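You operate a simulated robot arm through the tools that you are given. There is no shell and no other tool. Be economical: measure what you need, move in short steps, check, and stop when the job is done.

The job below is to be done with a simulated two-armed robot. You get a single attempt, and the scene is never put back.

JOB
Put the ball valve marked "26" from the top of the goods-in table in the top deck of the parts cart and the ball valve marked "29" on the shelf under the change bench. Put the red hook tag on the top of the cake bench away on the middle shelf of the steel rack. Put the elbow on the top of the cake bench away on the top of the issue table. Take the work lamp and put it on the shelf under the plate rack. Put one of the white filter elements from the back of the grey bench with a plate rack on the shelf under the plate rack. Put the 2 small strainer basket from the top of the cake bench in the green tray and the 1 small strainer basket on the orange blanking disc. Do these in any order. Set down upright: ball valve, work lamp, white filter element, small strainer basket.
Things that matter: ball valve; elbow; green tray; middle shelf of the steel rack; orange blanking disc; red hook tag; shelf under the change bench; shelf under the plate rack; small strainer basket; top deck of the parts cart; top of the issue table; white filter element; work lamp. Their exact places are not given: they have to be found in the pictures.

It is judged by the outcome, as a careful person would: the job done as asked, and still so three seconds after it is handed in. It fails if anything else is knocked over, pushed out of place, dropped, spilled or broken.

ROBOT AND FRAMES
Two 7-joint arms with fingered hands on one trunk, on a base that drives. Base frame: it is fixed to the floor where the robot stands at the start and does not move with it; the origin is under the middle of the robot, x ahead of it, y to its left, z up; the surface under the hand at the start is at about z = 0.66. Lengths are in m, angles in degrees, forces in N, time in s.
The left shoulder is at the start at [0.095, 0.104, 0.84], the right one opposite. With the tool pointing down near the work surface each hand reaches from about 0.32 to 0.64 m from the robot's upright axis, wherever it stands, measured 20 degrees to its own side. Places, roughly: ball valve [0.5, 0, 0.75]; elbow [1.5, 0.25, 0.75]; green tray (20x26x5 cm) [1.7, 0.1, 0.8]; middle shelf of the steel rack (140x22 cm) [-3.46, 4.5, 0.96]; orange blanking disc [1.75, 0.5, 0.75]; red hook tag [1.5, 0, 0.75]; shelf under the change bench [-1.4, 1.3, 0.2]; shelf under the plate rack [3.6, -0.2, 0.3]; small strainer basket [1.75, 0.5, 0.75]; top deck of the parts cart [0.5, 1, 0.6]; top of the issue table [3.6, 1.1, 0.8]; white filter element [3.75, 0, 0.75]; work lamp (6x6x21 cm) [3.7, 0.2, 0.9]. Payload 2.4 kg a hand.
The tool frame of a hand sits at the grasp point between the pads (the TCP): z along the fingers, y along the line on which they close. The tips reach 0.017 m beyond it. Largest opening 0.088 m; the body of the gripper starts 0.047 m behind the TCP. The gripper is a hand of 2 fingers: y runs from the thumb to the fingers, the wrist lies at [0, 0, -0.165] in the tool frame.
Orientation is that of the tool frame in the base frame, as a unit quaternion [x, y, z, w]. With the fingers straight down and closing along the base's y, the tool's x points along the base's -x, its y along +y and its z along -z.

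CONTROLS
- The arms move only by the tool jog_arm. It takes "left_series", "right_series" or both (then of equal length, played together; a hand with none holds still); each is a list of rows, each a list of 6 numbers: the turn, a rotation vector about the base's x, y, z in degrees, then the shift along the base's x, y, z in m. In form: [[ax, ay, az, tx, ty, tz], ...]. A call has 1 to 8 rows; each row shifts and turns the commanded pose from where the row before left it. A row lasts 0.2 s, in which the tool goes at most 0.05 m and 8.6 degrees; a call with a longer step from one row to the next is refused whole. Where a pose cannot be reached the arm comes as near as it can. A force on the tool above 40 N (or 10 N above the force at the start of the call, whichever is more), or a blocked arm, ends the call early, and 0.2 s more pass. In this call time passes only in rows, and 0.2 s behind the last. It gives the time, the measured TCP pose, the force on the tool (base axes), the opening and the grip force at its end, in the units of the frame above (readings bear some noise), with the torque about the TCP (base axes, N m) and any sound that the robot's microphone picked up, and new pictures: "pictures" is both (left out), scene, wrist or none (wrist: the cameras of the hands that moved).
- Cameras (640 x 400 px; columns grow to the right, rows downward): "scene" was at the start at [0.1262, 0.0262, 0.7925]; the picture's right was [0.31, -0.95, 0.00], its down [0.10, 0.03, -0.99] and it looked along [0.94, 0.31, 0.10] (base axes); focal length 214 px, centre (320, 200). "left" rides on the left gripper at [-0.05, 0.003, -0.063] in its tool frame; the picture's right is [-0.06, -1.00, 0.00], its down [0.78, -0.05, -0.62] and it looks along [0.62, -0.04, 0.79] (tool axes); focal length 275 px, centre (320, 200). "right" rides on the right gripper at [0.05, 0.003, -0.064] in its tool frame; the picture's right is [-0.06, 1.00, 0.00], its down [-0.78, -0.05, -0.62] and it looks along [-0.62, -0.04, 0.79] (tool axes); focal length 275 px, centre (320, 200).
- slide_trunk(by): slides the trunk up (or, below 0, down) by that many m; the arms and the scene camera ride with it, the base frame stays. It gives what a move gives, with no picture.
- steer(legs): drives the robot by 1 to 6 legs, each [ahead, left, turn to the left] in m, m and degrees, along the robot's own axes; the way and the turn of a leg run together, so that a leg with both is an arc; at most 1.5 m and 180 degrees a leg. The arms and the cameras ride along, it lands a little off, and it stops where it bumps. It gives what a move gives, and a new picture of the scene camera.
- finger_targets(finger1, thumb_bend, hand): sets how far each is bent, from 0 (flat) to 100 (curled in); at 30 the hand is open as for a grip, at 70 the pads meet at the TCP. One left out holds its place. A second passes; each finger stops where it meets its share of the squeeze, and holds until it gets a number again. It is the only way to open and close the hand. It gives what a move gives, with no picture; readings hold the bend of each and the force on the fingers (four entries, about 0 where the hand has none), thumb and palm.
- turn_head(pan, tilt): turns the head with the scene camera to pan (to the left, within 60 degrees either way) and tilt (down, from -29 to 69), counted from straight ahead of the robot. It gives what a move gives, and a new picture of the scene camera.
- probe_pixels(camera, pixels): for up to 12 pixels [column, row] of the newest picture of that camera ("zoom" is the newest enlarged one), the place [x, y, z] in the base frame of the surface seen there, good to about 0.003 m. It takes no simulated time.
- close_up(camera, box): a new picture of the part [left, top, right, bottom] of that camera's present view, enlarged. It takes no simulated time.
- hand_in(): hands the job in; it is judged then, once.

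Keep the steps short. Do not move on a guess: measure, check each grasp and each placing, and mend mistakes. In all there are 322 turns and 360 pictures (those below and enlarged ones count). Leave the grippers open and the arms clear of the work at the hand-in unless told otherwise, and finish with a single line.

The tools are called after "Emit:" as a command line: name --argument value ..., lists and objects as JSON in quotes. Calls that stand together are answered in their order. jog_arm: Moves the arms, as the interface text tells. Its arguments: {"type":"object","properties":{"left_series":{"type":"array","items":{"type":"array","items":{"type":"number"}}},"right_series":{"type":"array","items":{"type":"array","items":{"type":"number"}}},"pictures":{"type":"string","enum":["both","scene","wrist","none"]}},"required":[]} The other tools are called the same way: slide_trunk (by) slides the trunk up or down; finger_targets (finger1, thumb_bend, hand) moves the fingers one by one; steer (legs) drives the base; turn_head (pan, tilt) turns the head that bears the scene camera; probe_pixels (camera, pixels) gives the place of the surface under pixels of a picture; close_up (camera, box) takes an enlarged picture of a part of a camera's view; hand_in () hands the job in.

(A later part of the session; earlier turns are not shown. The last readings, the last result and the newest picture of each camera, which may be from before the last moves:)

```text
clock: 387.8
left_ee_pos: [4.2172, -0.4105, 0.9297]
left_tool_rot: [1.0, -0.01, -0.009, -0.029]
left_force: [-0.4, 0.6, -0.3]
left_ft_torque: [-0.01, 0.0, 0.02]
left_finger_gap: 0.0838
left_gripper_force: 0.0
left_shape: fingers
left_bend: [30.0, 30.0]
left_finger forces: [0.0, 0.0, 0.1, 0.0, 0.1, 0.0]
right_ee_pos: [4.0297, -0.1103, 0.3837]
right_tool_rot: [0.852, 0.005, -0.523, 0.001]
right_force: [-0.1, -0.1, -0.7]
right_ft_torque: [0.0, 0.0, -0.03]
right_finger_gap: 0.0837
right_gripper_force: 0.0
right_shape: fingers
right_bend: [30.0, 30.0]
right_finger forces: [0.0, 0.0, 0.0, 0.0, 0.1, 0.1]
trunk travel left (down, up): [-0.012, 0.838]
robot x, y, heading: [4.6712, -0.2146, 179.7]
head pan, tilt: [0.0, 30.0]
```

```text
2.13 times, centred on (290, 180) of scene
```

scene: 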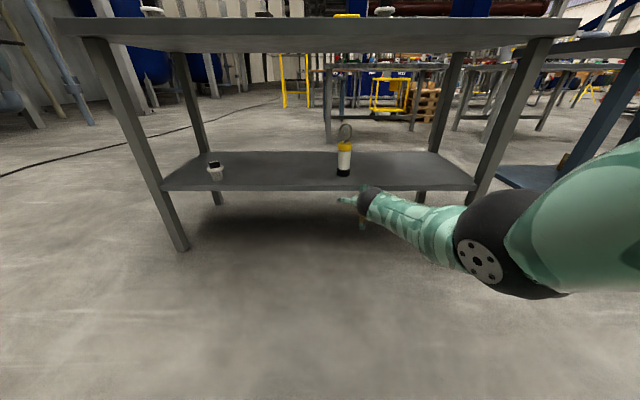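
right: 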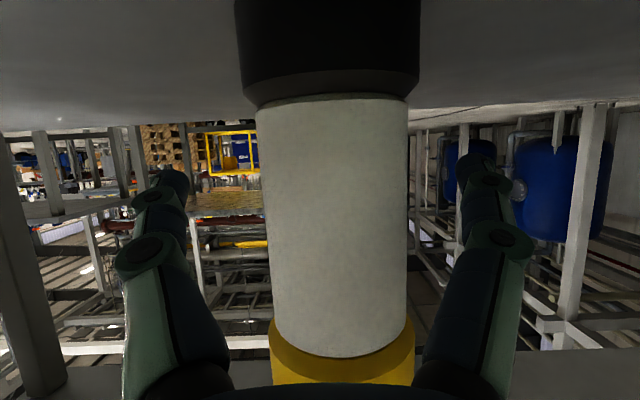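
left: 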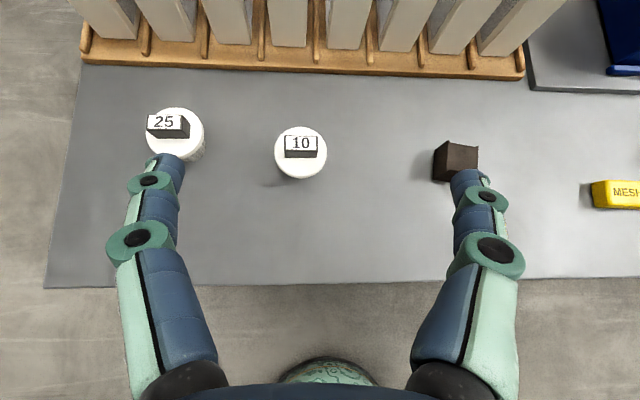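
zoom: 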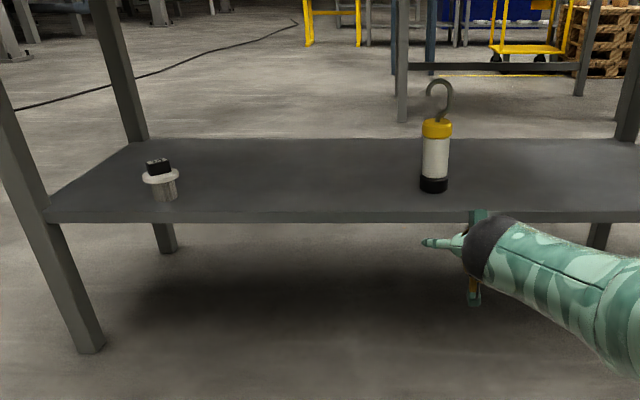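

Both stand upright on the shelf. Last: the red hook tag. Raise the right hand and trunk, then drive to the front aisle of the cake bench.

Emit:
jog_arm --right_series '[[0, 0, 0, 0, 0, 0.045], [0, 0, 0, 0, 0, 0.045], [0, 0, 0, 0, 0, 0.045], [0, 0, 0, 0, 0, 0.045], [0, -8, 0, 0, 0, 0.045], [0, -8, 0, 0, 0, 0.045], [0, -7, 0, 0, 0, 0.045], [0, 0, 0, 0, 0, 0.045]]' --pictures "none"

Emit:
slide_trunk --by 0.35

Emit:
steer --legs '[[0, 1.1, 0], [1.5, 0, 0], [1.5, 0, 0], [0.6, 0, 0], [0, 0, 180]]'

```text
clock: 389.6
left_ee_pos: [4.2184, -0.4112, 0.9298]
left_tool_rot: [1.0, -0.011, -0.008, -0.028]
left_force: [-0.2, 0.5, 0.9]
left_ft_torque: [0.0, 0.02, 0.01]
left_finger_gap: 0.0837
left_gripper_force: 0.0
left_shape: fingers
left_bend: [30.0, 30.0]
left_finger forces: [0.0, 0.0, 0.0, 0.0, 0.0, 0.1]
right_ee_pos: [4.0316, -0.1103, 0.7484]
right_tool_rot: [0.94, 0.004, -0.341, 0.002]
right_force: [-0.5, -0.4, 0.2]
right_ft_torque: [-0.01, 0.03, -0.04]
right_finger_gap: 0.0834
right_gripper_force: 0.2
right_shape: fingers
right_bend: [30.0, 30.0]
right_finger forces: [0.0, 0.0, 0.0, 0.0, 0.1, 0.0]
trunk travel left (down, up): [-0.012, 0.838]
robot x, y, heading: [4.676, -0.2138, 179.9]
head pan, tilt: [0.0, 30.0]
```

```text
clock: 393.0
left_ee_pos: [4.2183, -0.4099, 1.2796]
left_tool_rot: [1.0, -0.01, -0.008, -0.029]
left_force: [-0.8, -0.4, 0.3]
left_ft_torque: [0.0, 0.01, 0.04]
left_finger_gap: 0.0837
left_gripper_force: 0.1
left_shape: fingers
left_bend: [30.0, 30.0]
left_finger forces: [0.1, 0.0, 0.0, 0.0, 0.0, 0.0]
right_ee_pos: [4.0283, -0.1104, 1.0942]
right_tool_rot: [0.939, 0.005, -0.343, 0.003]
right_force: [-1.2, -0.3, 0.1]
right_ft_torque: [-0.02, -0.04, 0.0]
right_finger_gap: 0.0836
right_gripper_force: 0.0
right_shape: fingers
right_bend: [30.0, 30.0]
right_finger forces: [0.1, 0.0, 0.0, 0.0, 0.0, 0.0]
trunk travel left (down, up): [-0.362, 0.488]
robot x, y, heading: [4.6721, -0.2163, 179.7]
head pan, tilt: [0.0, 30.0]
```

```text
clock: 422.8
left_ee_pos: [1.5433, -1.171, 1.2805]
left_tool_rot: [0.061, 0.998, -0.031, 0.007]
left_force: [-1.2, -0.1, -0.4]
left_ft_torque: [0.01, -0.02, 0.02]
left_finger_gap: 0.0836
left_gripper_force: 0.1
left_shape: fingers
left_bend: [30.0, 30.0]
left_finger forces: [0.1, 0.0, 0.0, 0.0, 0.1, 0.1]
right_ee_pos: [1.7008, -1.4896, 1.0941]
right_tool_rot: [0.043, 0.938, -0.014, 0.343]
right_force: [-0.6, -0.4, 0.5]
right_ft_torque: [-0.02, -0.01, 0.02]
right_finger_gap: 0.0835
right_gripper_force: 0.1
right_shape: fingers
right_bend: [30.0, 30.0]
right_finger forces: [0.0, 0.0, 0.0, 0.0, 0.0, 0.0]
trunk travel left (down, up): [-0.362, 0.488]
robot x, y, heading: [1.0719, -1.3172, -6.0]
head pan, tilt: [0.0, 30.0]
```

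scene: 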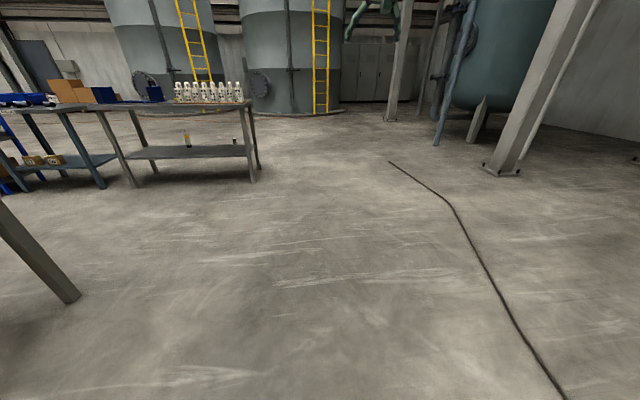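

Emit:
steer --legs '[[-0.04, 0, 6], [0, 1.44, 0]]'

Emit:
turn_head --pan -10 --tilt 40

Emit:
close_up --camera "scene" --box '[200, 80, 440, 260]'

```text
clock: 430.5
left_ee_pos: [1.4734, 0.322, 1.2804]
left_tool_rot: [0.004, 1.0, -0.029, 0.009]
left_force: [0.0, 0.8, -0.6]
left_ft_torque: [0.0, 0.0, -0.01]
left_finger_gap: 0.0838
left_gripper_force: 0.1
left_shape: fingers
left_bend: [30.0, 30.0]
left_finger forces: [0.0, 0.1, 0.0, 0.0, 0.1, 0.0]
right_ee_pos: [1.6659, 0.0239, 1.0924]
right_tool_rot: [-0.011, 0.94, 0.003, 0.342]
right_force: [0.3, -0.1, 1.0]
right_ft_torque: [-0.02, -0.01, 0.02]
right_finger_gap: 0.0832
right_gripper_force: 0.0
right_shape: fingers
right_bend: [30.0, 30.0]
right_finger forces: [0.0, 0.0, 0.0, 0.0, 0.0, 0.0]
trunk travel left (down, up): [-0.362, 0.488]
robot x, y, heading: [1.0195, 0.1238, 0.8]
head pan, tilt: [0.0, 30.0]
```

scene: 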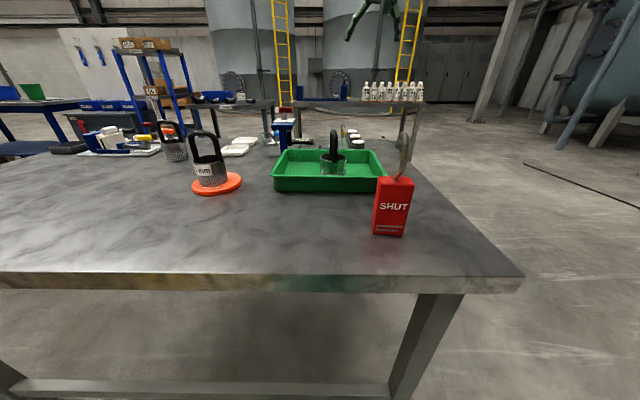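

```text
clock: 431.2
left_ee_pos: [1.4724, 0.3235, 1.2797]
left_tool_rot: [0.004, 1.0, -0.029, 0.008]
left_force: [-0.9, 0.4, -1.4]
left_ft_torque: [-0.01, 0.02, -0.01]
left_finger_gap: 0.0836
left_gripper_force: 0.1
left_shape: fingers
left_bend: [30.0, 30.0]
left_finger forces: [0.1, 0.1, 0.1, 0.0, 0.0, 0.0]
right_ee_pos: [1.6648, 0.0238, 1.0935]
right_tool_rot: [-0.011, 0.939, 0.005, 0.343]
right_force: [-0.6, 0.0, 0.6]
right_ft_torque: [0.02, 0.01, 0.02]
right_finger_gap: 0.0836
right_gripper_force: 0.1
right_shape: fingers
right_bend: [30.0, 30.0]
right_finger forces: [0.0, 0.0, 0.1, 0.0, 0.1, 0.0]
trunk travel left (down, up): [-0.362, 0.488]
robot x, y, heading: [1.0155, 0.1195, 0.5]
head pan, tilt: [-10.0, 40.0]
```

scene: 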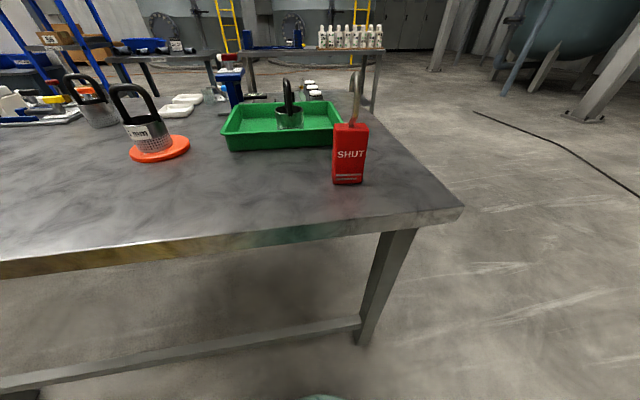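

```text
2.22 times, centred on (320, 170) of scene
```

zoom: 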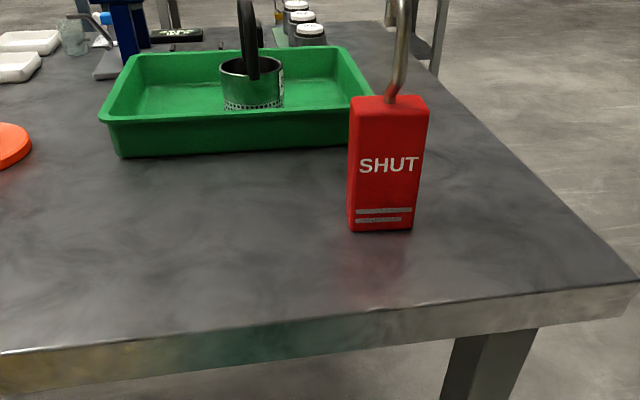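

Emit:
probe_pixels --camera "zoom" --pixels '[[385, 110], [352, 120], [425, 120], [352, 215], [412, 220], [383, 225], [385, 165], [390, 98], [405, 30], [400, 80], [349, 160], [424, 160]]'

```text
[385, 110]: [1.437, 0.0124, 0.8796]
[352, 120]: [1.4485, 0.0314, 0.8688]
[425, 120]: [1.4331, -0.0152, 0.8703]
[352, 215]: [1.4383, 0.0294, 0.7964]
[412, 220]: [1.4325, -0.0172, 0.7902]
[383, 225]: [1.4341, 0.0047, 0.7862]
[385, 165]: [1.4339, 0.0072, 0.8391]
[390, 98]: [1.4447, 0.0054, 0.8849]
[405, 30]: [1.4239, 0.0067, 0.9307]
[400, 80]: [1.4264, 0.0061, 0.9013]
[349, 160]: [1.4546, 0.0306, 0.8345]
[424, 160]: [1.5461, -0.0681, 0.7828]
```

The hook blocks approach from the front/top; from the south end (facing +y) I can pinch the 25 mm thickness with a flat approach. Drive there.

Emit:
steer --legs '[[0, -0.95, 0], [0, 0, 89.5], [0, -0.3, 0]]'

Emit:
turn_head --pan 0 --tilt 30

```text
clock: 441.5
left_ee_pos: [1.1508, -0.38, 1.2797]
left_tool_rot: [-0.692, 0.721, -0.015, 0.026]
left_force: [0.7, -1.4, -0.8]
left_ft_torque: [-0.02, 0.03, 0.0]
left_finger_gap: 0.0838
left_gripper_force: 0.0
left_shape: fingers
left_bend: [30.0, 30.0]
left_finger forces: [0.1, 0.0, 0.0, 0.0, 0.0, 0.0]
right_ee_pos: [1.4547, -0.1976, 1.094]
right_tool_rot: [-0.662, 0.667, 0.241, 0.243]
right_force: [-0.2, -0.1, 1.0]
right_ft_torque: [0.01, 0.03, 0.0]
right_finger_gap: 0.0836
right_gripper_force: 0.1
right_shape: fingers
right_bend: [30.0, 30.0]
right_finger forces: [0.0, 0.0, 0.0, 0.0, 0.1, 0.1]
trunk travel left (down, up): [-0.362, 0.488]
robot x, y, heading: [1.3338, -0.8388, 88.9]
head pan, tilt: [-10.0, 40.0]
```

scene: 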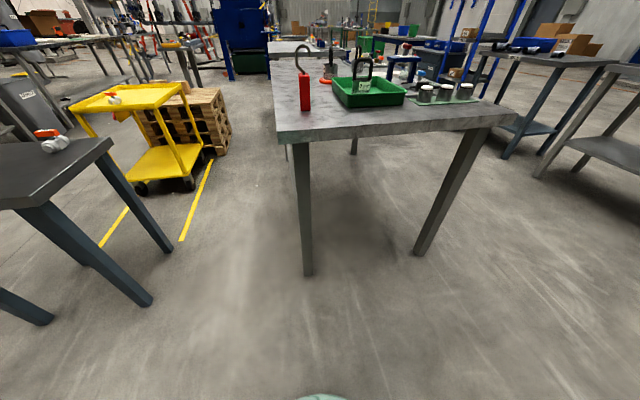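

```text
clock: 442.2
left_ee_pos: [1.1491, -0.3794, 1.2797]
left_tool_rot: [-0.692, 0.721, -0.015, 0.027]
left_force: [0.0, -0.2, -0.1]
left_ft_torque: [-0.05, -0.04, 0.03]
left_finger_gap: 0.0837
left_gripper_force: 0.2
left_shape: fingers
left_bend: [30.0, 30.0]
left_finger forces: [0.0, 0.0, 0.0, 0.0, 0.1, 0.1]
right_ee_pos: [1.4551, -0.197, 1.0942]
right_tool_rot: [-0.66, 0.668, 0.242, 0.243]
right_force: [0.9, -0.1, -0.2]
right_ft_torque: [0.04, -0.03, 0.04]
right_finger_gap: 0.0834
right_gripper_force: 0.1
right_shape: fingers
right_bend: [30.0, 30.0]
right_finger forces: [0.0, 0.0, 0.0, 0.0, 0.0, 0.1]
trunk travel left (down, up): [-0.362, 0.488]
robot x, y, heading: [1.3387, -0.8391, 89.0]
head pan, tilt: [0.0, 30.0]
```

scene: 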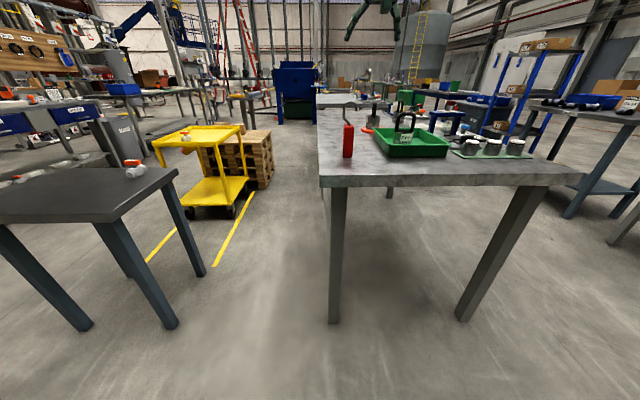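

Emit:
slide_trunk --by -0.13

Emit:
jog_arm --right_series '[[8.3, 0, 0, -0.003, 0, -0.03], [8.3, 0, 0, -0.003, 0, -0.03], [8.3, 0, 0, -0.002, 0, -0.03], [0, 0, 0, 0, 0, -0.03]]'

```text
clock: 443.8
left_ee_pos: [1.1498, -0.3802, 1.1506]
left_tool_rot: [-0.693, 0.721, -0.014, 0.027]
left_force: [0.2, 0.0, 0.3]
left_ft_torque: [-0.01, 0.03, 0.02]
left_finger_gap: 0.0835
left_gripper_force: 0.0
left_shape: fingers
left_bend: [30.0, 30.0]
left_finger forces: [0.1, 0.0, 0.0, 0.1, 0.0, 0.1]
right_ee_pos: [1.4552, -0.1974, 0.9641]
right_tool_rot: [-0.661, 0.668, 0.242, 0.243]
right_force: [0.1, 0.4, -0.2]
right_ft_torque: [0.01, -0.02, 0.02]
right_finger_gap: 0.0835
right_gripper_force: 0.0
right_shape: fingers
right_bend: [30.0, 30.0]
right_finger forces: [0.0, 0.1, 0.1, 0.0, 0.0, 0.0]
trunk travel left (down, up): [-0.232, 0.618]
robot x, y, heading: [1.3404, -0.8438, 88.7]
head pan, tilt: [0.0, 30.0]
```

```text
clock: 444.8
left_ee_pos: [1.151, -0.3796, 1.1492]
left_tool_rot: [-0.693, 0.721, -0.015, 0.026]
left_force: [-0.2, -0.1, -0.7]
left_ft_torque: [-0.01, 0.03, -0.02]
left_finger_gap: 0.0838
left_gripper_force: 0.0
left_shape: fingers
left_bend: [30.0, 30.0]
left_finger forces: [0.0, 0.0, 0.0, 0.0, 0.1, 0.1]
right_ee_pos: [1.4457, -0.196, 0.844]
right_tool_rot: [-0.593, 0.599, 0.381, 0.38]
right_force: [-0.2, 0.2, 0.4]
right_ft_torque: [0.02, -0.01, 0.03]
right_finger_gap: 0.0836
right_gripper_force: 0.1
right_shape: fingers
right_bend: [30.0, 30.0]
right_finger forces: [0.1, 0.1, 0.0, 0.1, 0.0, 0.0]
trunk travel left (down, up): [-0.232, 0.618]
robot x, y, heading: [1.3358, -0.839, 88.6]
head pan, tilt: [0.0, 30.0]
```

scene: 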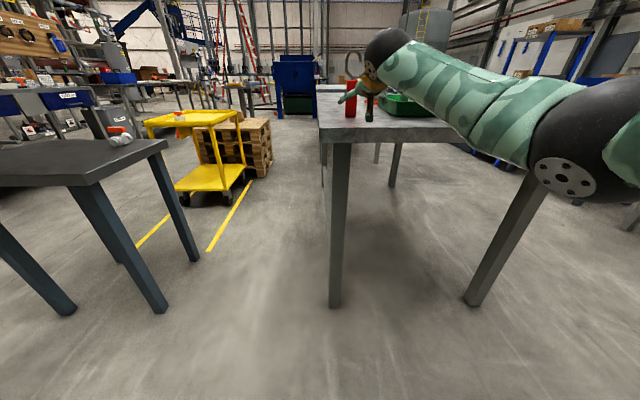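
right: 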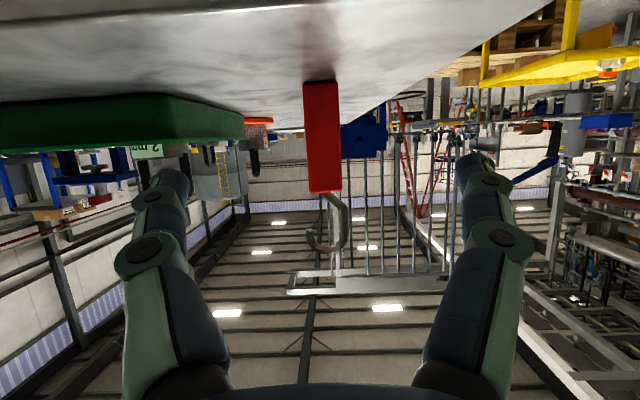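

Well aligned (col 322). The elbow is out right—check its position before driving in.

Emit:
probe_pixels --camera "scene" --pixels '[[560, 175], [530, 160], [450, 125], [470, 100], [590, 130]]'

Emit:
probe_pixels --camera "right" --pixels '[[320, 110], [320, 150], [320, 185], [308, 150], [336, 150], [340, 230]]'

```text
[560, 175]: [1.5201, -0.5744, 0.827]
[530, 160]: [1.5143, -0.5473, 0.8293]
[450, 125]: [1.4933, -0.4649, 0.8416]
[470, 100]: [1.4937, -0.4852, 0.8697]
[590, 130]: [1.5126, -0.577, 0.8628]
```

```text
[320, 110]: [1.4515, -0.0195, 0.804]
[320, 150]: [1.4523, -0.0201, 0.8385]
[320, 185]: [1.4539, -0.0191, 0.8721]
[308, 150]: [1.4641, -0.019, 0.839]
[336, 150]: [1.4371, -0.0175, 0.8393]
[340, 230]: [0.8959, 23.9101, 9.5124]
```

Clear. Drive ahead 0.19.

Emit:
steer --legs '[[0.19, 0, 0]]'

Emit:
close_up --camera "right" --box '[0, 0, 640, 400]'

```text
clock: 446.4
left_ee_pos: [1.155, -0.1906, 1.1497]
left_tool_rot: [-0.692, 0.722, -0.015, 0.027]
left_force: [-0.9, 0.1, -0.1]
left_ft_torque: [-0.01, 0.0, 0.03]
left_finger_gap: 0.0835
left_gripper_force: 0.0
left_shape: fingers
left_bend: [30.0, 30.0]
left_finger forces: [0.0, 0.0, 0.0, 0.0, 0.1, 0.0]
right_ee_pos: [1.4529, -0.0092, 0.8439]
right_tool_rot: [-0.593, 0.6, 0.379, 0.38]
right_force: [-0.5, -0.2, 0.5]
right_ft_torque: [0.02, -0.01, 0.02]
right_finger_gap: 0.0835
right_gripper_force: 0.0
right_shape: fingers
right_bend: [30.0, 30.0]
right_finger forces: [0.0, 0.0, 0.0, 0.0, 0.1, 0.1]
trunk travel left (down, up): [-0.232, 0.618]
robot x, y, heading: [1.3413, -0.6531, 88.9]
head pan, tilt: [0.0, 30.0]
```

scene: 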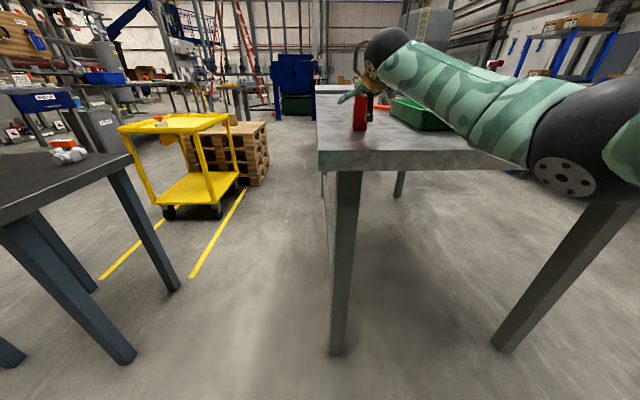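

```text
1.00 times, centred on (320, 200) of right (not enlarged: the box is as wide or as high as the picture)
```

zoom: 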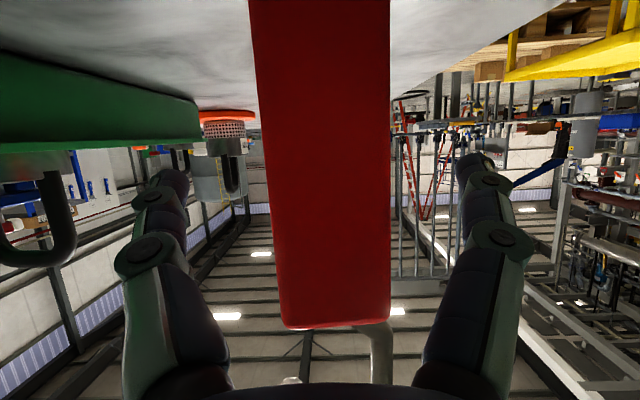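

Tag is between the fingers. Close and lift.

Emit:
finger_targets --hand "right" --finger1 70 --thumb_bend 70

Emit:
slide_trunk --by 0.08

Emit:
close_up --camera "scene" --box '[300, 20, 460, 140]'

```text
clock: 447.4
left_ee_pos: [1.1546, -0.1911, 1.1497]
left_tool_rot: [-0.692, 0.722, -0.015, 0.026]
left_force: [0.1, 0.3, -0.4]
left_ft_torque: [0.01, 0.05, 0.0]
left_finger_gap: 0.0836
left_gripper_force: 0.0
left_shape: fingers
left_bend: [30.0, 30.0]
left_finger forces: [0.0, 0.0, 0.0, 0.0, 0.1, 0.1]
right_ee_pos: [1.4521, -0.0081, 0.8452]
right_tool_rot: [-0.592, 0.601, 0.379, 0.381]
right_force: [0.2, 0.1, 0.3]
right_ft_torque: [0.0, -0.02, -0.02]
right_finger_gap: 0.0233
right_gripper_force: 6.1
right_shape: fingers
right_bend: [56.0, 64.0]
right_finger forces: [6.2, 0.0, 0.1, 0.0, 6.5, 0.1]
trunk travel left (down, up): [-0.232, 0.618]
robot x, y, heading: [1.3432, -0.6525, 88.6]
head pan, tilt: [0.0, 30.0]
```

```text
clock: 448.5
left_ee_pos: [1.1546, -0.1912, 1.23]
left_tool_rot: [-0.692, 0.721, -0.014, 0.026]
left_force: [0.0, 0.4, -0.3]
left_ft_torque: [-0.01, -0.02, 0.0]
left_finger_gap: 0.0837
left_gripper_force: 0.1
left_shape: fingers
left_bend: [30.0, 30.0]
left_finger forces: [0.1, 0.1, 0.1, 0.0, 0.0, 0.1]
right_ee_pos: [1.4516, -0.0075, 0.9232]
right_tool_rot: [-0.593, 0.601, 0.379, 0.38]
right_force: [0.0, -0.1, 0.0]
right_ft_torque: [-0.02, -0.01, -0.01]
right_finger_gap: 0.0234
right_gripper_force: 6.1
right_shape: fingers
right_bend: [56.0, 64.0]
right_finger forces: [6.2, 0.0, 0.1, 0.1, 6.2, 0.0]
trunk travel left (down, up): [-0.312, 0.538]
robot x, y, heading: [1.3454, -0.6493, 89.0]
head pan, tilt: [0.0, 30.0]
```

```text
3.33 times, centred on (380, 80) of scene
```

zoom: 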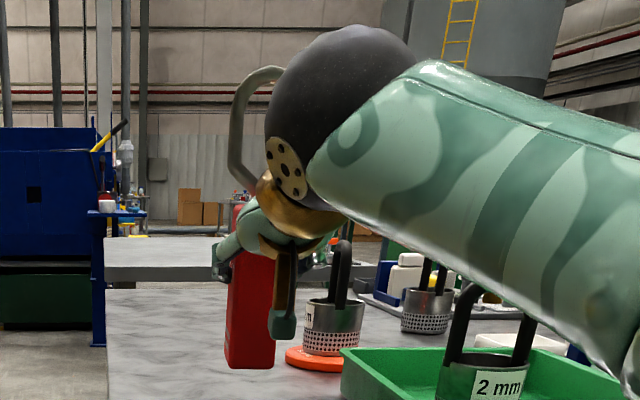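

Tag held. Raise the trunk and travel to the open aisle at x≈-0.4, heading +y, to find the steel rack.

Emit:
slide_trunk --by 0.25

Emit:
steer --legs '[[-0.5, 0, 1], [0, 1.5, 0], [0, 0.25, 0], [1.5, 0, 0], [1.3, 0, 0]]'

Emit:
turn_head --pan 30 --tilt 10

```text
clock: 451.1
left_ee_pos: [1.1545, -0.2106, 1.5002]
left_tool_rot: [-0.691, 0.722, 0.003, 0.044]
left_force: [-0.3, 0.3, -0.4]
left_ft_torque: [0.0, -0.02, 0.04]
left_finger_gap: 0.0834
left_gripper_force: 0.0
left_shape: fingers
left_bend: [30.0, 30.0]
left_finger forces: [0.0, 0.0, 0.1, 0.1, 0.0, 0.1]
right_ee_pos: [1.4517, -0.0077, 1.1743]
right_tool_rot: [-0.593, 0.601, 0.379, 0.38]
right_force: [0.0, 0.2, -0.8]
right_ft_torque: [-0.01, 0.02, -0.01]
right_finger_gap: 0.0232
right_gripper_force: 6.1
right_shape: fingers
right_bend: [56.0, 64.0]
right_finger forces: [6.1, 0.1, 0.1, 0.0, 6.2, 0.1]
trunk travel left (down, up): [-0.562, 0.288]
robot x, y, heading: [1.34, -0.6514, 88.7]
head pan, tilt: [0.0, 30.0]
```

```text
clock: 475.4
left_ee_pos: [-0.6491, 2.0381, 1.4997]
left_tool_rot: [-0.701, 0.712, 0.004, 0.044]
left_force: [-0.2, 0.0, -0.1]
left_ft_torque: [-0.04, 0.01, 0.0]
left_finger_gap: 0.0834
left_gripper_force: 0.1
left_shape: fingers
left_bend: [30.0, 30.0]
left_finger forces: [0.0, 0.1, 0.0, 0.1, 0.0, 0.0]
right_ee_pos: [-0.3581, 2.2508, 1.174]
right_tool_rot: [0.601, -0.592, -0.385, -0.375]
right_force: [0.4, -0.2, -1.1]
right_ft_torque: [0.02, 0.04, 0.01]
right_finger_gap: 0.0231
right_gripper_force: 6.3
right_shape: fingers
right_bend: [56.0, 64.0]
right_finger forces: [6.2, 0.0, 0.0, 0.0, 6.3, 0.1]
trunk travel left (down, up): [-0.562, 0.288]
robot x, y, heading: [-0.4493, 1.6064, 90.2]
head pan, tilt: [0.0, 30.0]
```

scene: 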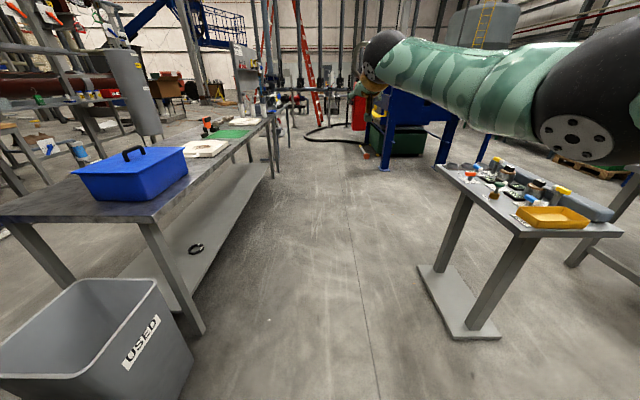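

```text
clock: 476.3
left_ee_pos: [-0.6494, 2.0399, 1.5006]
left_tool_rot: [-0.702, 0.711, 0.003, 0.045]
left_force: [0.3, 0.5, -0.2]
left_ft_torque: [0.03, 0.0, 0.02]
left_finger_gap: 0.0837
left_gripper_force: 0.1
left_shape: fingers
left_bend: [30.0, 30.0]
left_finger forces: [0.0, 0.1, 0.0, 0.0, 0.0, 0.0]
right_ee_pos: [-0.3574, 2.251, 1.1741]
right_tool_rot: [0.601, -0.591, -0.385, -0.375]
right_force: [0.4, -0.8, -0.7]
right_ft_torque: [0.01, 0.04, 0.01]
right_finger_gap: 0.0234
right_gripper_force: 6.5
right_shape: fingers
right_bend: [56.0, 64.0]
right_finger forces: [6.2, 0.0, 0.0, 0.0, 6.2, 0.0]
trunk travel left (down, up): [-0.562, 0.288]
robot x, y, heading: [-0.4466, 1.6045, 90.2]
head pan, tilt: [30.0, 10.0]
```

scene: 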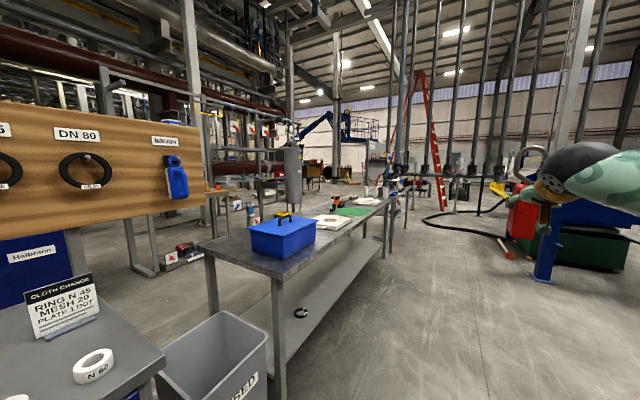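

The sign confirms the change bench. I zoom toward the rack's direction.

Emit:
turn_head --pan 50 --tilt 8

Emit:
close_up --camera "scene" --box '[260, 90, 520, 260]'

```text
clock: 477.1
left_ee_pos: [-0.6496, 2.0394, 1.499]
left_tool_rot: [-0.702, 0.711, 0.004, 0.045]
left_force: [0.2, -0.1, -0.6]
left_ft_torque: [0.01, -0.01, 0.0]
left_finger_gap: 0.0838
left_gripper_force: 0.1
left_shape: fingers
left_bend: [30.0, 30.0]
left_finger forces: [0.1, 0.0, 0.0, 0.0, 0.1, 0.0]
right_ee_pos: [-0.3574, 2.2508, 1.1736]
right_tool_rot: [0.601, -0.591, -0.385, -0.375]
right_force: [-0.9, -0.2, -0.9]
right_ft_torque: [-0.02, 0.02, 0.01]
right_finger_gap: 0.0233
right_gripper_force: 5.9
right_shape: fingers
right_bend: [56.0, 64.0]
right_finger forces: [6.2, 0.0, 0.0, 0.1, 6.2, 0.1]
trunk travel left (down, up): [-0.562, 0.288]
robot x, y, heading: [-0.4478, 1.6051, 89.9]
head pan, tilt: [50.0, 8.0]
```

scene: 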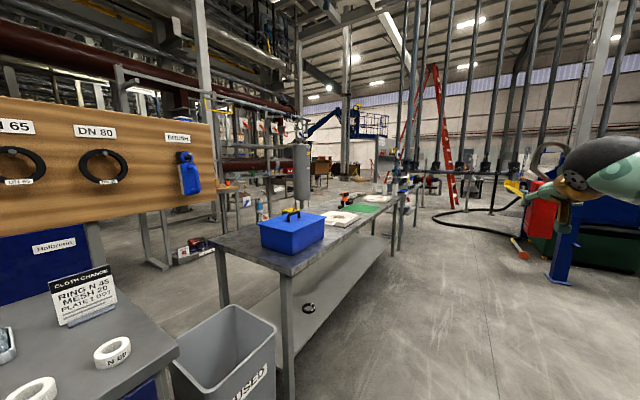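

```text
2.35 times, centred on (390, 175) of scene
```

zoom: 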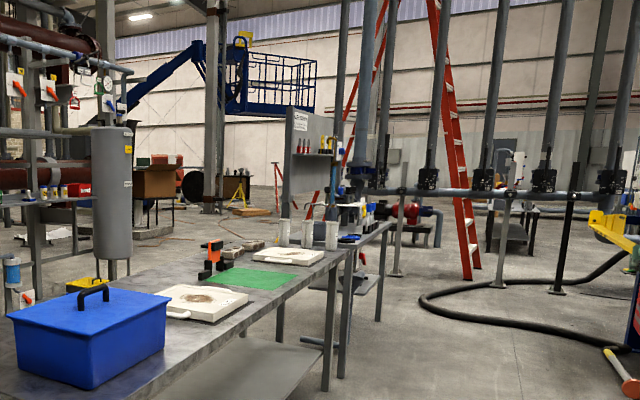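

Emit:
probe_pixels --camera "zoom" --pixels '[[60, 200], [15, 85], [60, 185], [10, 225], [115, 190], [20, 300], [40, 130], [35, 60], [350, 180], [40, 205]]'

Emit:
close_up --camera "scene" --box '[180, 80, 340, 240]'

```text
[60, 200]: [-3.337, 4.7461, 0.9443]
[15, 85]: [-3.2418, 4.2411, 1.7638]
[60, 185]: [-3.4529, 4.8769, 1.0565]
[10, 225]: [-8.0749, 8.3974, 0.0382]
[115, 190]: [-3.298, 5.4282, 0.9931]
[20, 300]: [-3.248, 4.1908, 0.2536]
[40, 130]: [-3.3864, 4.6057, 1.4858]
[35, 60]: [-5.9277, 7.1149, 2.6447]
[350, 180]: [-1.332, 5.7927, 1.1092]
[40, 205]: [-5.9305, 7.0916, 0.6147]
```

```text
2.50 times, centred on (260, 160) of scene
```

zoom: 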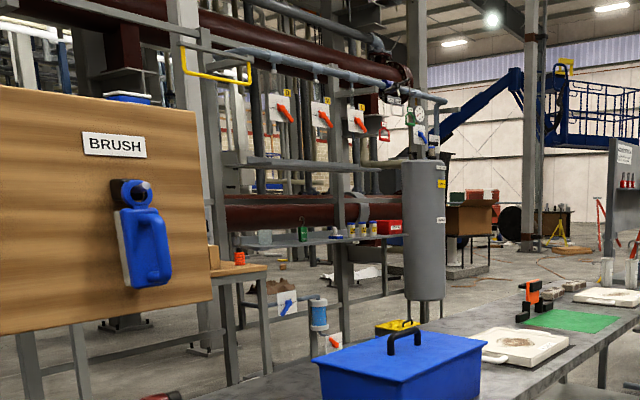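

The steel rack runs along y at x≈-3.4, shelf z≈0.95, open toward +x. I drive on to find a way through the bench row.

Emit:
steer --legs '[[1.5, 0, 0], [0.7, 0, 60]]'

Emit:
turn_head --pan 0 --tilt 20

```text
clock: 488.1
left_ee_pos: [-1.2536, 3.7454, 1.4994]
left_tool_rot: [0.962, -0.268, -0.025, -0.037]
left_force: [-0.2, -0.5, 1.1]
left_ft_torque: [-0.01, -0.01, 0.03]
left_finger_gap: 0.0838
left_gripper_force: 0.0
left_shape: fingers
left_bend: [30.0, 30.0]
left_finger forces: [0.0, 0.1, 0.1, 0.0, 0.1, 0.0]
right_ee_pos: [-1.288, 4.1036, 1.1746]
right_tool_rot: [0.816, -0.214, -0.52, -0.133]
right_force: [0.4, 0.1, 0.0]
right_ft_torque: [-0.01, -0.01, 0.02]
right_finger_gap: 0.0232
right_gripper_force: 6.2
right_shape: fingers
right_bend: [56.0, 64.0]
right_finger forces: [6.1, 0.0, 0.0, 0.1, 6.2, 0.0]
trunk travel left (down, up): [-0.562, 0.288]
robot x, y, heading: [-0.7769, 3.6991, 150.2]
head pan, tilt: [50.0, 8.0]
cut short: leg 2
```

scene: 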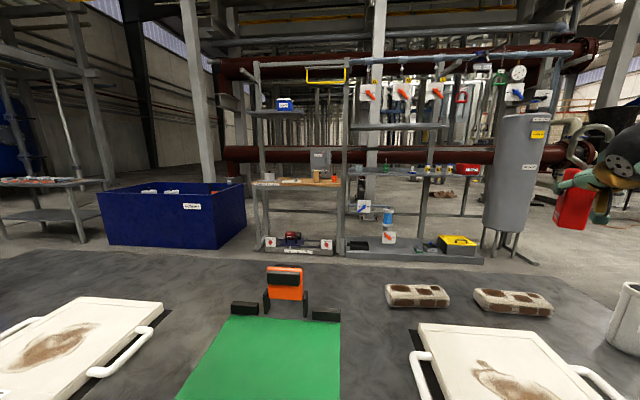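

```text
clock: 489.2
left_ee_pos: [-1.2529, 3.7451, 1.5002]
left_tool_rot: [0.962, -0.269, -0.025, -0.037]
left_force: [-0.3, 0.0, 0.0]
left_ft_torque: [-0.04, 0.0, 0.01]
left_finger_gap: 0.0836
left_gripper_force: 0.0
left_shape: fingers
left_bend: [30.0, 30.0]
left_finger forces: [0.0, 0.1, 0.0, 0.0, 0.1, 0.1]
right_ee_pos: [-1.2872, 4.1022, 1.1749]
right_tool_rot: [0.816, -0.215, -0.52, -0.135]
right_force: [0.4, -0.1, -1.1]
right_ft_torque: [0.02, 0.0, -0.02]
right_finger_gap: 0.0235
right_gripper_force: 6.2
right_shape: fingers
right_bend: [56.0, 64.0]
right_finger forces: [6.1, 0.0, 0.0, 0.1, 6.1, 0.0]
trunk travel left (down, up): [-0.562, 0.288]
robot x, y, heading: [-0.7749, 3.7021, 149.8]
head pan, tilt: [0.0, 20.0]
```

scene: 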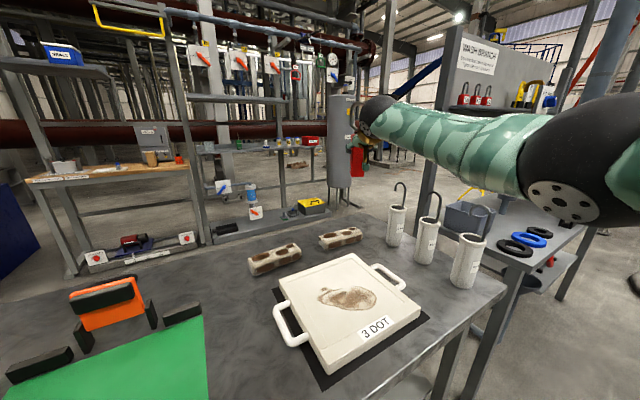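

The base bumped the bench leg lightly and stopped. I back away, square up, and go further along to look for the passage.

Emit:
steer --legs '[[-0.3, 0, 0], [0, 0, -60], [1.2, 0, 0]]'

Emit:
turn_head --pan 35 --tilt 20

```text
clock: 499.7
left_ee_pos: [-0.7218, 5.2094, 1.5]
left_tool_rot: [-0.697, 0.715, 0.003, 0.044]
left_force: [-0.1, -0.5, -1.5]
left_ft_torque: [0.01, 0.04, -0.04]
left_finger_gap: 0.0839
left_gripper_force: 0.1
left_shape: fingers
left_bend: [30.0, 30.0]
left_finger forces: [0.0, 0.0, 0.0, 0.1, 0.0, 0.1]
right_ee_pos: [-0.4274, 5.4183, 1.1748]
right_tool_rot: [0.598, -0.595, -0.382, -0.377]
right_force: [-0.3, 0.8, -0.6]
right_ft_torque: [0.04, 0.0, -0.01]
right_finger_gap: 0.0233
right_gripper_force: 6.1
right_shape: fingers
right_bend: [56.0, 64.0]
right_finger forces: [6.2, 0.1, 0.1, 0.1, 6.3, 0.1]
trunk travel left (down, up): [-0.562, 0.288]
robot x, y, heading: [-0.5309, 4.7753, 90.0]
head pan, tilt: [0.0, 20.0]
```

scene: 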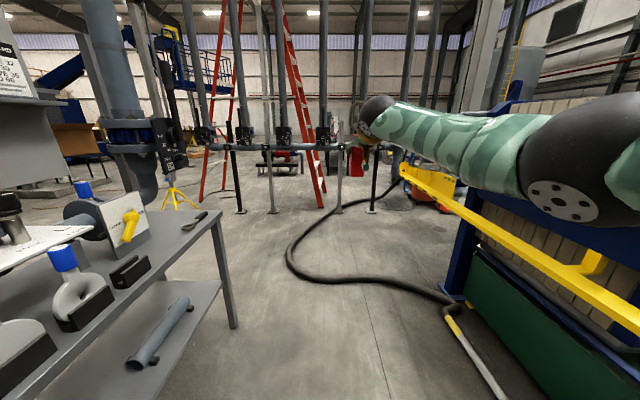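

```text
clock: 500.7
left_ee_pos: [-0.7216, 5.2091, 1.499]
left_tool_rot: [-0.697, 0.715, 0.004, 0.044]
left_force: [0.2, -0.1, -0.1]
left_ft_torque: [-0.01, -0.03, 0.0]
left_finger_gap: 0.0838
left_gripper_force: 0.0
left_shape: fingers
left_bend: [30.0, 30.0]
left_finger forces: [0.1, 0.0, 0.0, 0.1, 0.0, 0.0]
right_ee_pos: [-0.4276, 5.4182, 1.1744]
right_tool_rot: [0.597, -0.595, -0.382, -0.378]
right_force: [0.7, 0.1, -0.9]
right_ft_torque: [-0.03, 0.01, 0.05]
right_finger_gap: 0.0234
right_gripper_force: 6.6
right_shape: fingers
right_bend: [56.0, 64.0]
right_finger forces: [6.1, 0.1, 0.0, 0.1, 6.2, 0.0]
trunk travel left (down, up): [-0.562, 0.288]
robot x, y, heading: [-0.5242, 4.7737, 89.8]
head pan, tilt: [35.0, 20.0]
```

scene: 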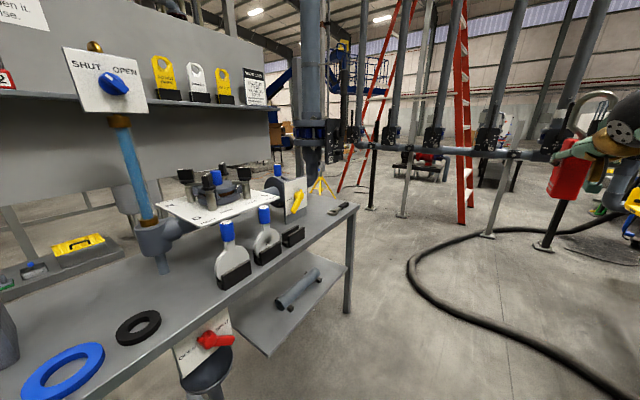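

Emit:
probe_pixels --camera "scene" --pixels '[[348, 310], [357, 212], [320, 185], [370, 205], [400, 215], [463, 220], [488, 233], [412, 270], [360, 180], [270, 110], [325, 195], [540, 245]]'

Emit:
close_up --camera "scene" --box '[260, 60, 480, 260]'

```text
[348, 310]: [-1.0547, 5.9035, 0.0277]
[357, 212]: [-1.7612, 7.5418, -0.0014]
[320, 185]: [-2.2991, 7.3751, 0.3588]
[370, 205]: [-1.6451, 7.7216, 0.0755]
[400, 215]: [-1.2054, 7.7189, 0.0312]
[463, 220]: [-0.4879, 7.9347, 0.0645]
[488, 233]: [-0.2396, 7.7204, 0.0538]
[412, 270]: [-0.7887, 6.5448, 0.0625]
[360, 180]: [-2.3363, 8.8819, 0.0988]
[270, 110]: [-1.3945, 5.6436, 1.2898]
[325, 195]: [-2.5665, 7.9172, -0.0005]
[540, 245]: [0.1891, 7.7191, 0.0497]
```

```text
2.00 times, centred on (370, 160) of scene
```

zoom: 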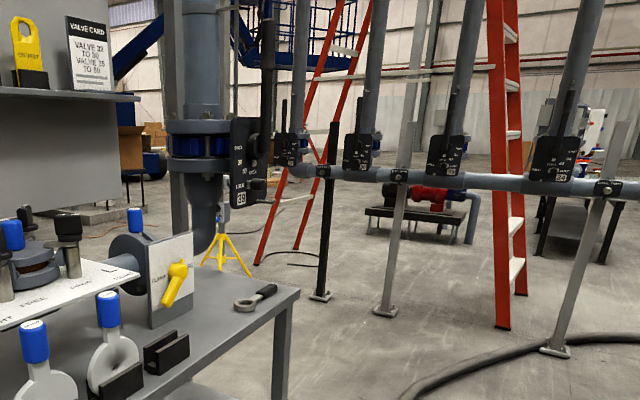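

There's a gap past the wash table's end (y>5.95) and before the pipe posts (y≈7.7), hose to the right. I steer round in two stages.

Emit:
steer --legs '[[1.2, 0.15, 0], [0.4, 0.7, 0]]'

Emit:
turn_head --pan 60 --tilt 25

```text
clock: 508.7
left_ee_pos: [-1.1783, 6.5247, 1.4994]
left_tool_rot: [0.758, -0.651, -0.006, -0.044]
left_force: [-0.4, 1.2, 0.2]
left_ft_torque: [-0.03, -0.03, 0.02]
left_finger_gap: 0.0837
left_gripper_force: 0.1
left_shape: fingers
left_bend: [30.0, 30.0]
left_finger forces: [0.1, 0.0, 0.0, 0.0, 0.1, 0.0]
right_ee_pos: [-0.9251, 6.7821, 1.1732]
right_tool_rot: [0.648, -0.541, -0.412, -0.342]
right_force: [0.3, 0.5, -1.0]
right_ft_torque: [0.0, -0.01, 0.01]
right_finger_gap: 0.0232
right_gripper_force: 5.8
right_shape: fingers
right_bend: [56.0, 64.0]
right_finger forces: [6.3, 0.0, 0.0, 0.0, 6.2, 0.1]
trunk travel left (down, up): [-0.562, 0.288]
robot x, y, heading: [-0.9062, 6.1271, 99.8]
head pan, tilt: [35.0, 20.0]
stopped in leg 2: the robot was blocked; the commanded pose is now the measured one
```

scene: 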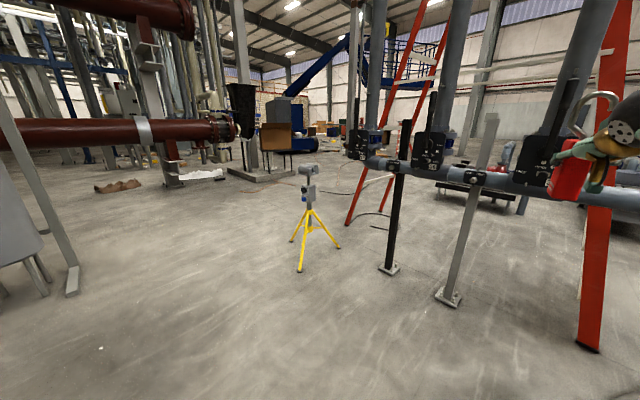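

```text
clock: 509.6
left_ee_pos: [-1.1763, 6.5225, 1.4999]
left_tool_rot: [0.757, -0.652, -0.009, -0.044]
left_force: [-0.4, -0.2, 0.3]
left_ft_torque: [0.02, 0.04, 0.02]
left_finger_gap: 0.0836
left_gripper_force: 0.1
left_shape: fingers
left_bend: [30.0, 30.0]
left_finger forces: [0.1, 0.0, 0.0, 0.1, 0.1, 0.1]
right_ee_pos: [-0.9245, 6.78, 1.1756]
right_tool_rot: [0.648, -0.54, -0.414, -0.342]
right_force: [0.0, -0.3, -0.5]
right_ft_torque: [0.0, 0.01, 0.01]
right_finger_gap: 0.0233
right_gripper_force: 6.2
right_shape: fingers
right_bend: [56.0, 64.0]
right_finger forces: [6.3, 0.0, 0.1, 0.0, 6.2, 0.0]
trunk travel left (down, up): [-0.562, 0.288]
robot x, y, heading: [-0.9087, 6.1291, 99.9]
head pan, tilt: [60.0, 25.0]
```

scene: 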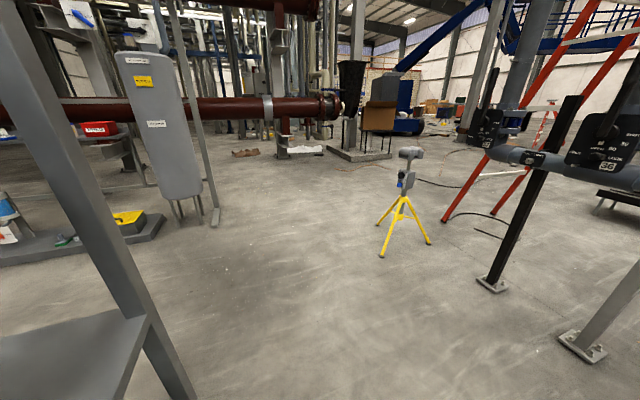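

Touched the table's corner leg and stopped. Check the tripod's place, then move away diagonally and around.

Emit:
probe_pixels --camera "scene" --pixels '[[380, 255], [430, 243], [490, 285], [215, 215], [180, 210], [30, 255], [160, 225], [250, 300], [140, 320], [590, 350]]'

Emit:
steer --legs '[[0.14, 0.07, 0]]'

```text
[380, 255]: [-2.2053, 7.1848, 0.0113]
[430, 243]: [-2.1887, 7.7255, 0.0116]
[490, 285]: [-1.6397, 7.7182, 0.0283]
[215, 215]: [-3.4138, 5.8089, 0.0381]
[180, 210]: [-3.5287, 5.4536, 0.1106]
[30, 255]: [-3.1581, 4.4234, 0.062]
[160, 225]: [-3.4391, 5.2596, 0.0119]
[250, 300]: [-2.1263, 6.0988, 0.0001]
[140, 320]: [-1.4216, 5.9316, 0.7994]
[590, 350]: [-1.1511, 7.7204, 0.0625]
```

```text
clock: 511.0
left_ee_pos: [-1.2677, 6.6475, 1.4999]
left_tool_rot: [0.758, -0.651, -0.008, -0.044]
left_force: [-0.7, 1.3, 0.0]
left_ft_torque: [-0.02, 0.03, 0.02]
left_finger_gap: 0.0838
left_gripper_force: 0.1
left_shape: fingers
left_bend: [30.0, 30.0]
left_finger forces: [0.0, 0.0, 0.0, 0.0, 0.0, 0.0]
right_ee_pos: [-1.0164, 6.9062, 1.1734]
right_tool_rot: [0.649, -0.539, -0.414, -0.341]
right_force: [0.2, 0.3, -1.2]
right_ft_torque: [-0.01, -0.02, 0.0]
right_finger_gap: 0.0233
right_gripper_force: 6.4
right_shape: fingers
right_bend: [56.0, 64.0]
right_finger forces: [6.3, 0.1, 0.1, 0.0, 6.1, 0.0]
trunk travel left (down, up): [-0.562, 0.288]
robot x, y, heading: [-0.9961, 6.2534, 100.2]
head pan, tilt: [60.0, 25.0]
```

scene: 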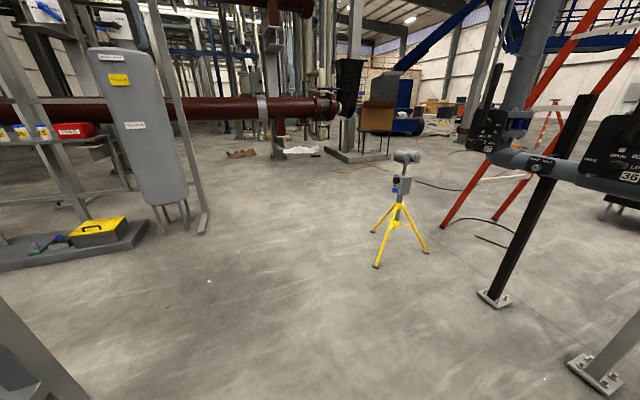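

Free now. Turn to face -x, go ahead, then slide left to the rack.

Emit:
steer --legs '[[0, 0, 80], [1.15, 0, 0], [0, 1.5, 0]]'

Emit:
turn_head --pan 0 --tilt 20

```text
clock: 527.1
left_ee_pos: [-2.4839, 4.5307, 1.5011]
left_tool_rot: [0.999, 0.016, -0.036, -0.028]
left_force: [0.2, -0.2, -0.3]
left_ft_torque: [-0.01, 0.03, 0.01]
left_finger_gap: 0.0836
left_gripper_force: 0.1
left_shape: fingers
left_bend: [30.0, 30.0]
left_finger forces: [0.0, 0.0, 0.0, 0.0, 0.1, 0.0]
right_ee_pos: [-2.7101, 4.8133, 1.1737]
right_tool_rot: [0.844, 0.026, -0.536, 0.019]
right_force: [-0.2, 0.0, -1.4]
right_ft_torque: [0.0, -0.02, 0.0]
right_finger_gap: 0.0234
right_gripper_force: 6.2
right_shape: fingers
right_bend: [56.0, 64.0]
right_finger forces: [6.2, 0.0, 0.1, 0.0, 6.2, 0.0]
trunk travel left (down, up): [-0.562, 0.288]
robot x, y, heading: [-2.0619, 4.7499, -177.0]
head pan, tilt: [60.0, 25.0]
```

scene: 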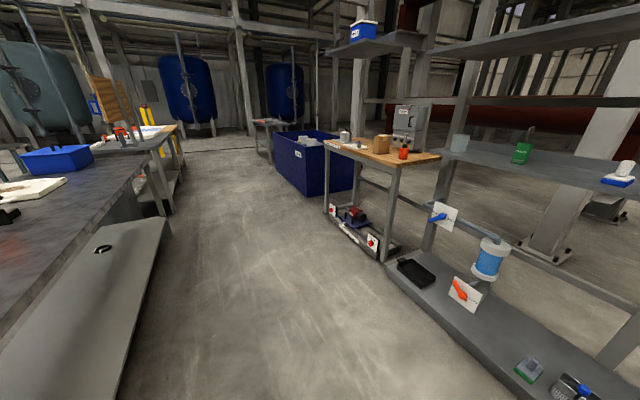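

```text
clock: 528.4
left_ee_pos: [-2.4837, 4.5318, 1.5009]
left_tool_rot: [0.999, 0.015, -0.035, -0.028]
left_force: [0.0, 0.9, -0.5]
left_ft_torque: [0.02, 0.0, 0.0]
left_finger_gap: 0.0839
left_gripper_force: 0.1
left_shape: fingers
left_bend: [30.0, 30.0]
left_finger forces: [0.0, 0.0, 0.1, 0.0, 0.0, 0.0]
right_ee_pos: [-2.7099, 4.8124, 1.1724]
right_tool_rot: [0.843, 0.026, -0.536, 0.019]
right_force: [0.3, -0.3, -1.4]
right_ft_torque: [-0.03, 0.02, -0.01]
right_finger_gap: 0.0233
right_gripper_force: 5.8
right_shape: fingers
right_bend: [56.0, 64.0]
right_finger forces: [6.3, 0.0, 0.0, 0.0, 6.2, 0.0]
trunk travel left (down, up): [-0.562, 0.288]
robot x, y, heading: [-2.0622, 4.7534, -177.1]
head pan, tilt: [0.0, 20.0]
```

scene: 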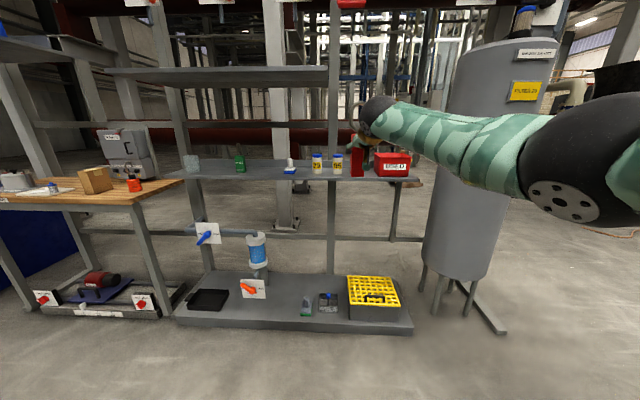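

The middle shelf with bottles/jars is in view. Measure free spaces.

Emit:
probe_pixels --camera "scene" --pixels '[[218, 175], [218, 165], [265, 172], [265, 178], [240, 168], [290, 170], [317, 172], [192, 168], [220, 80], [300, 178], [355, 172], [395, 172]]'

Emit:
close_up --camera "scene" --box '[160, 110, 440, 210]'

```text
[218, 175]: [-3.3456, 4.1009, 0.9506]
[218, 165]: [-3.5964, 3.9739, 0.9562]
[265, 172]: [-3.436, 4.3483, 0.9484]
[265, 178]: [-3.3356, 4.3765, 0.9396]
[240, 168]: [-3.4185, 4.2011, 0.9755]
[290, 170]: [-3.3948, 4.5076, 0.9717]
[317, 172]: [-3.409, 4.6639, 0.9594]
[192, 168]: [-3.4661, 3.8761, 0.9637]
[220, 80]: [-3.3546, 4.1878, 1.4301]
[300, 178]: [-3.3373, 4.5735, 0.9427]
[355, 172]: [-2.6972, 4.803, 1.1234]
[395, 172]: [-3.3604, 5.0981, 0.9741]
```

```text
2.29 times, centred on (300, 160) of scene
```

zoom: 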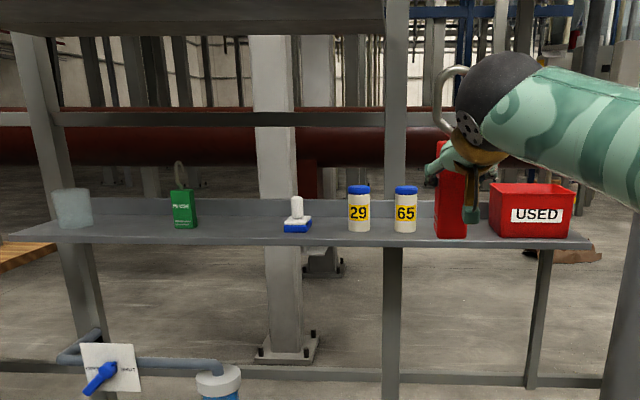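

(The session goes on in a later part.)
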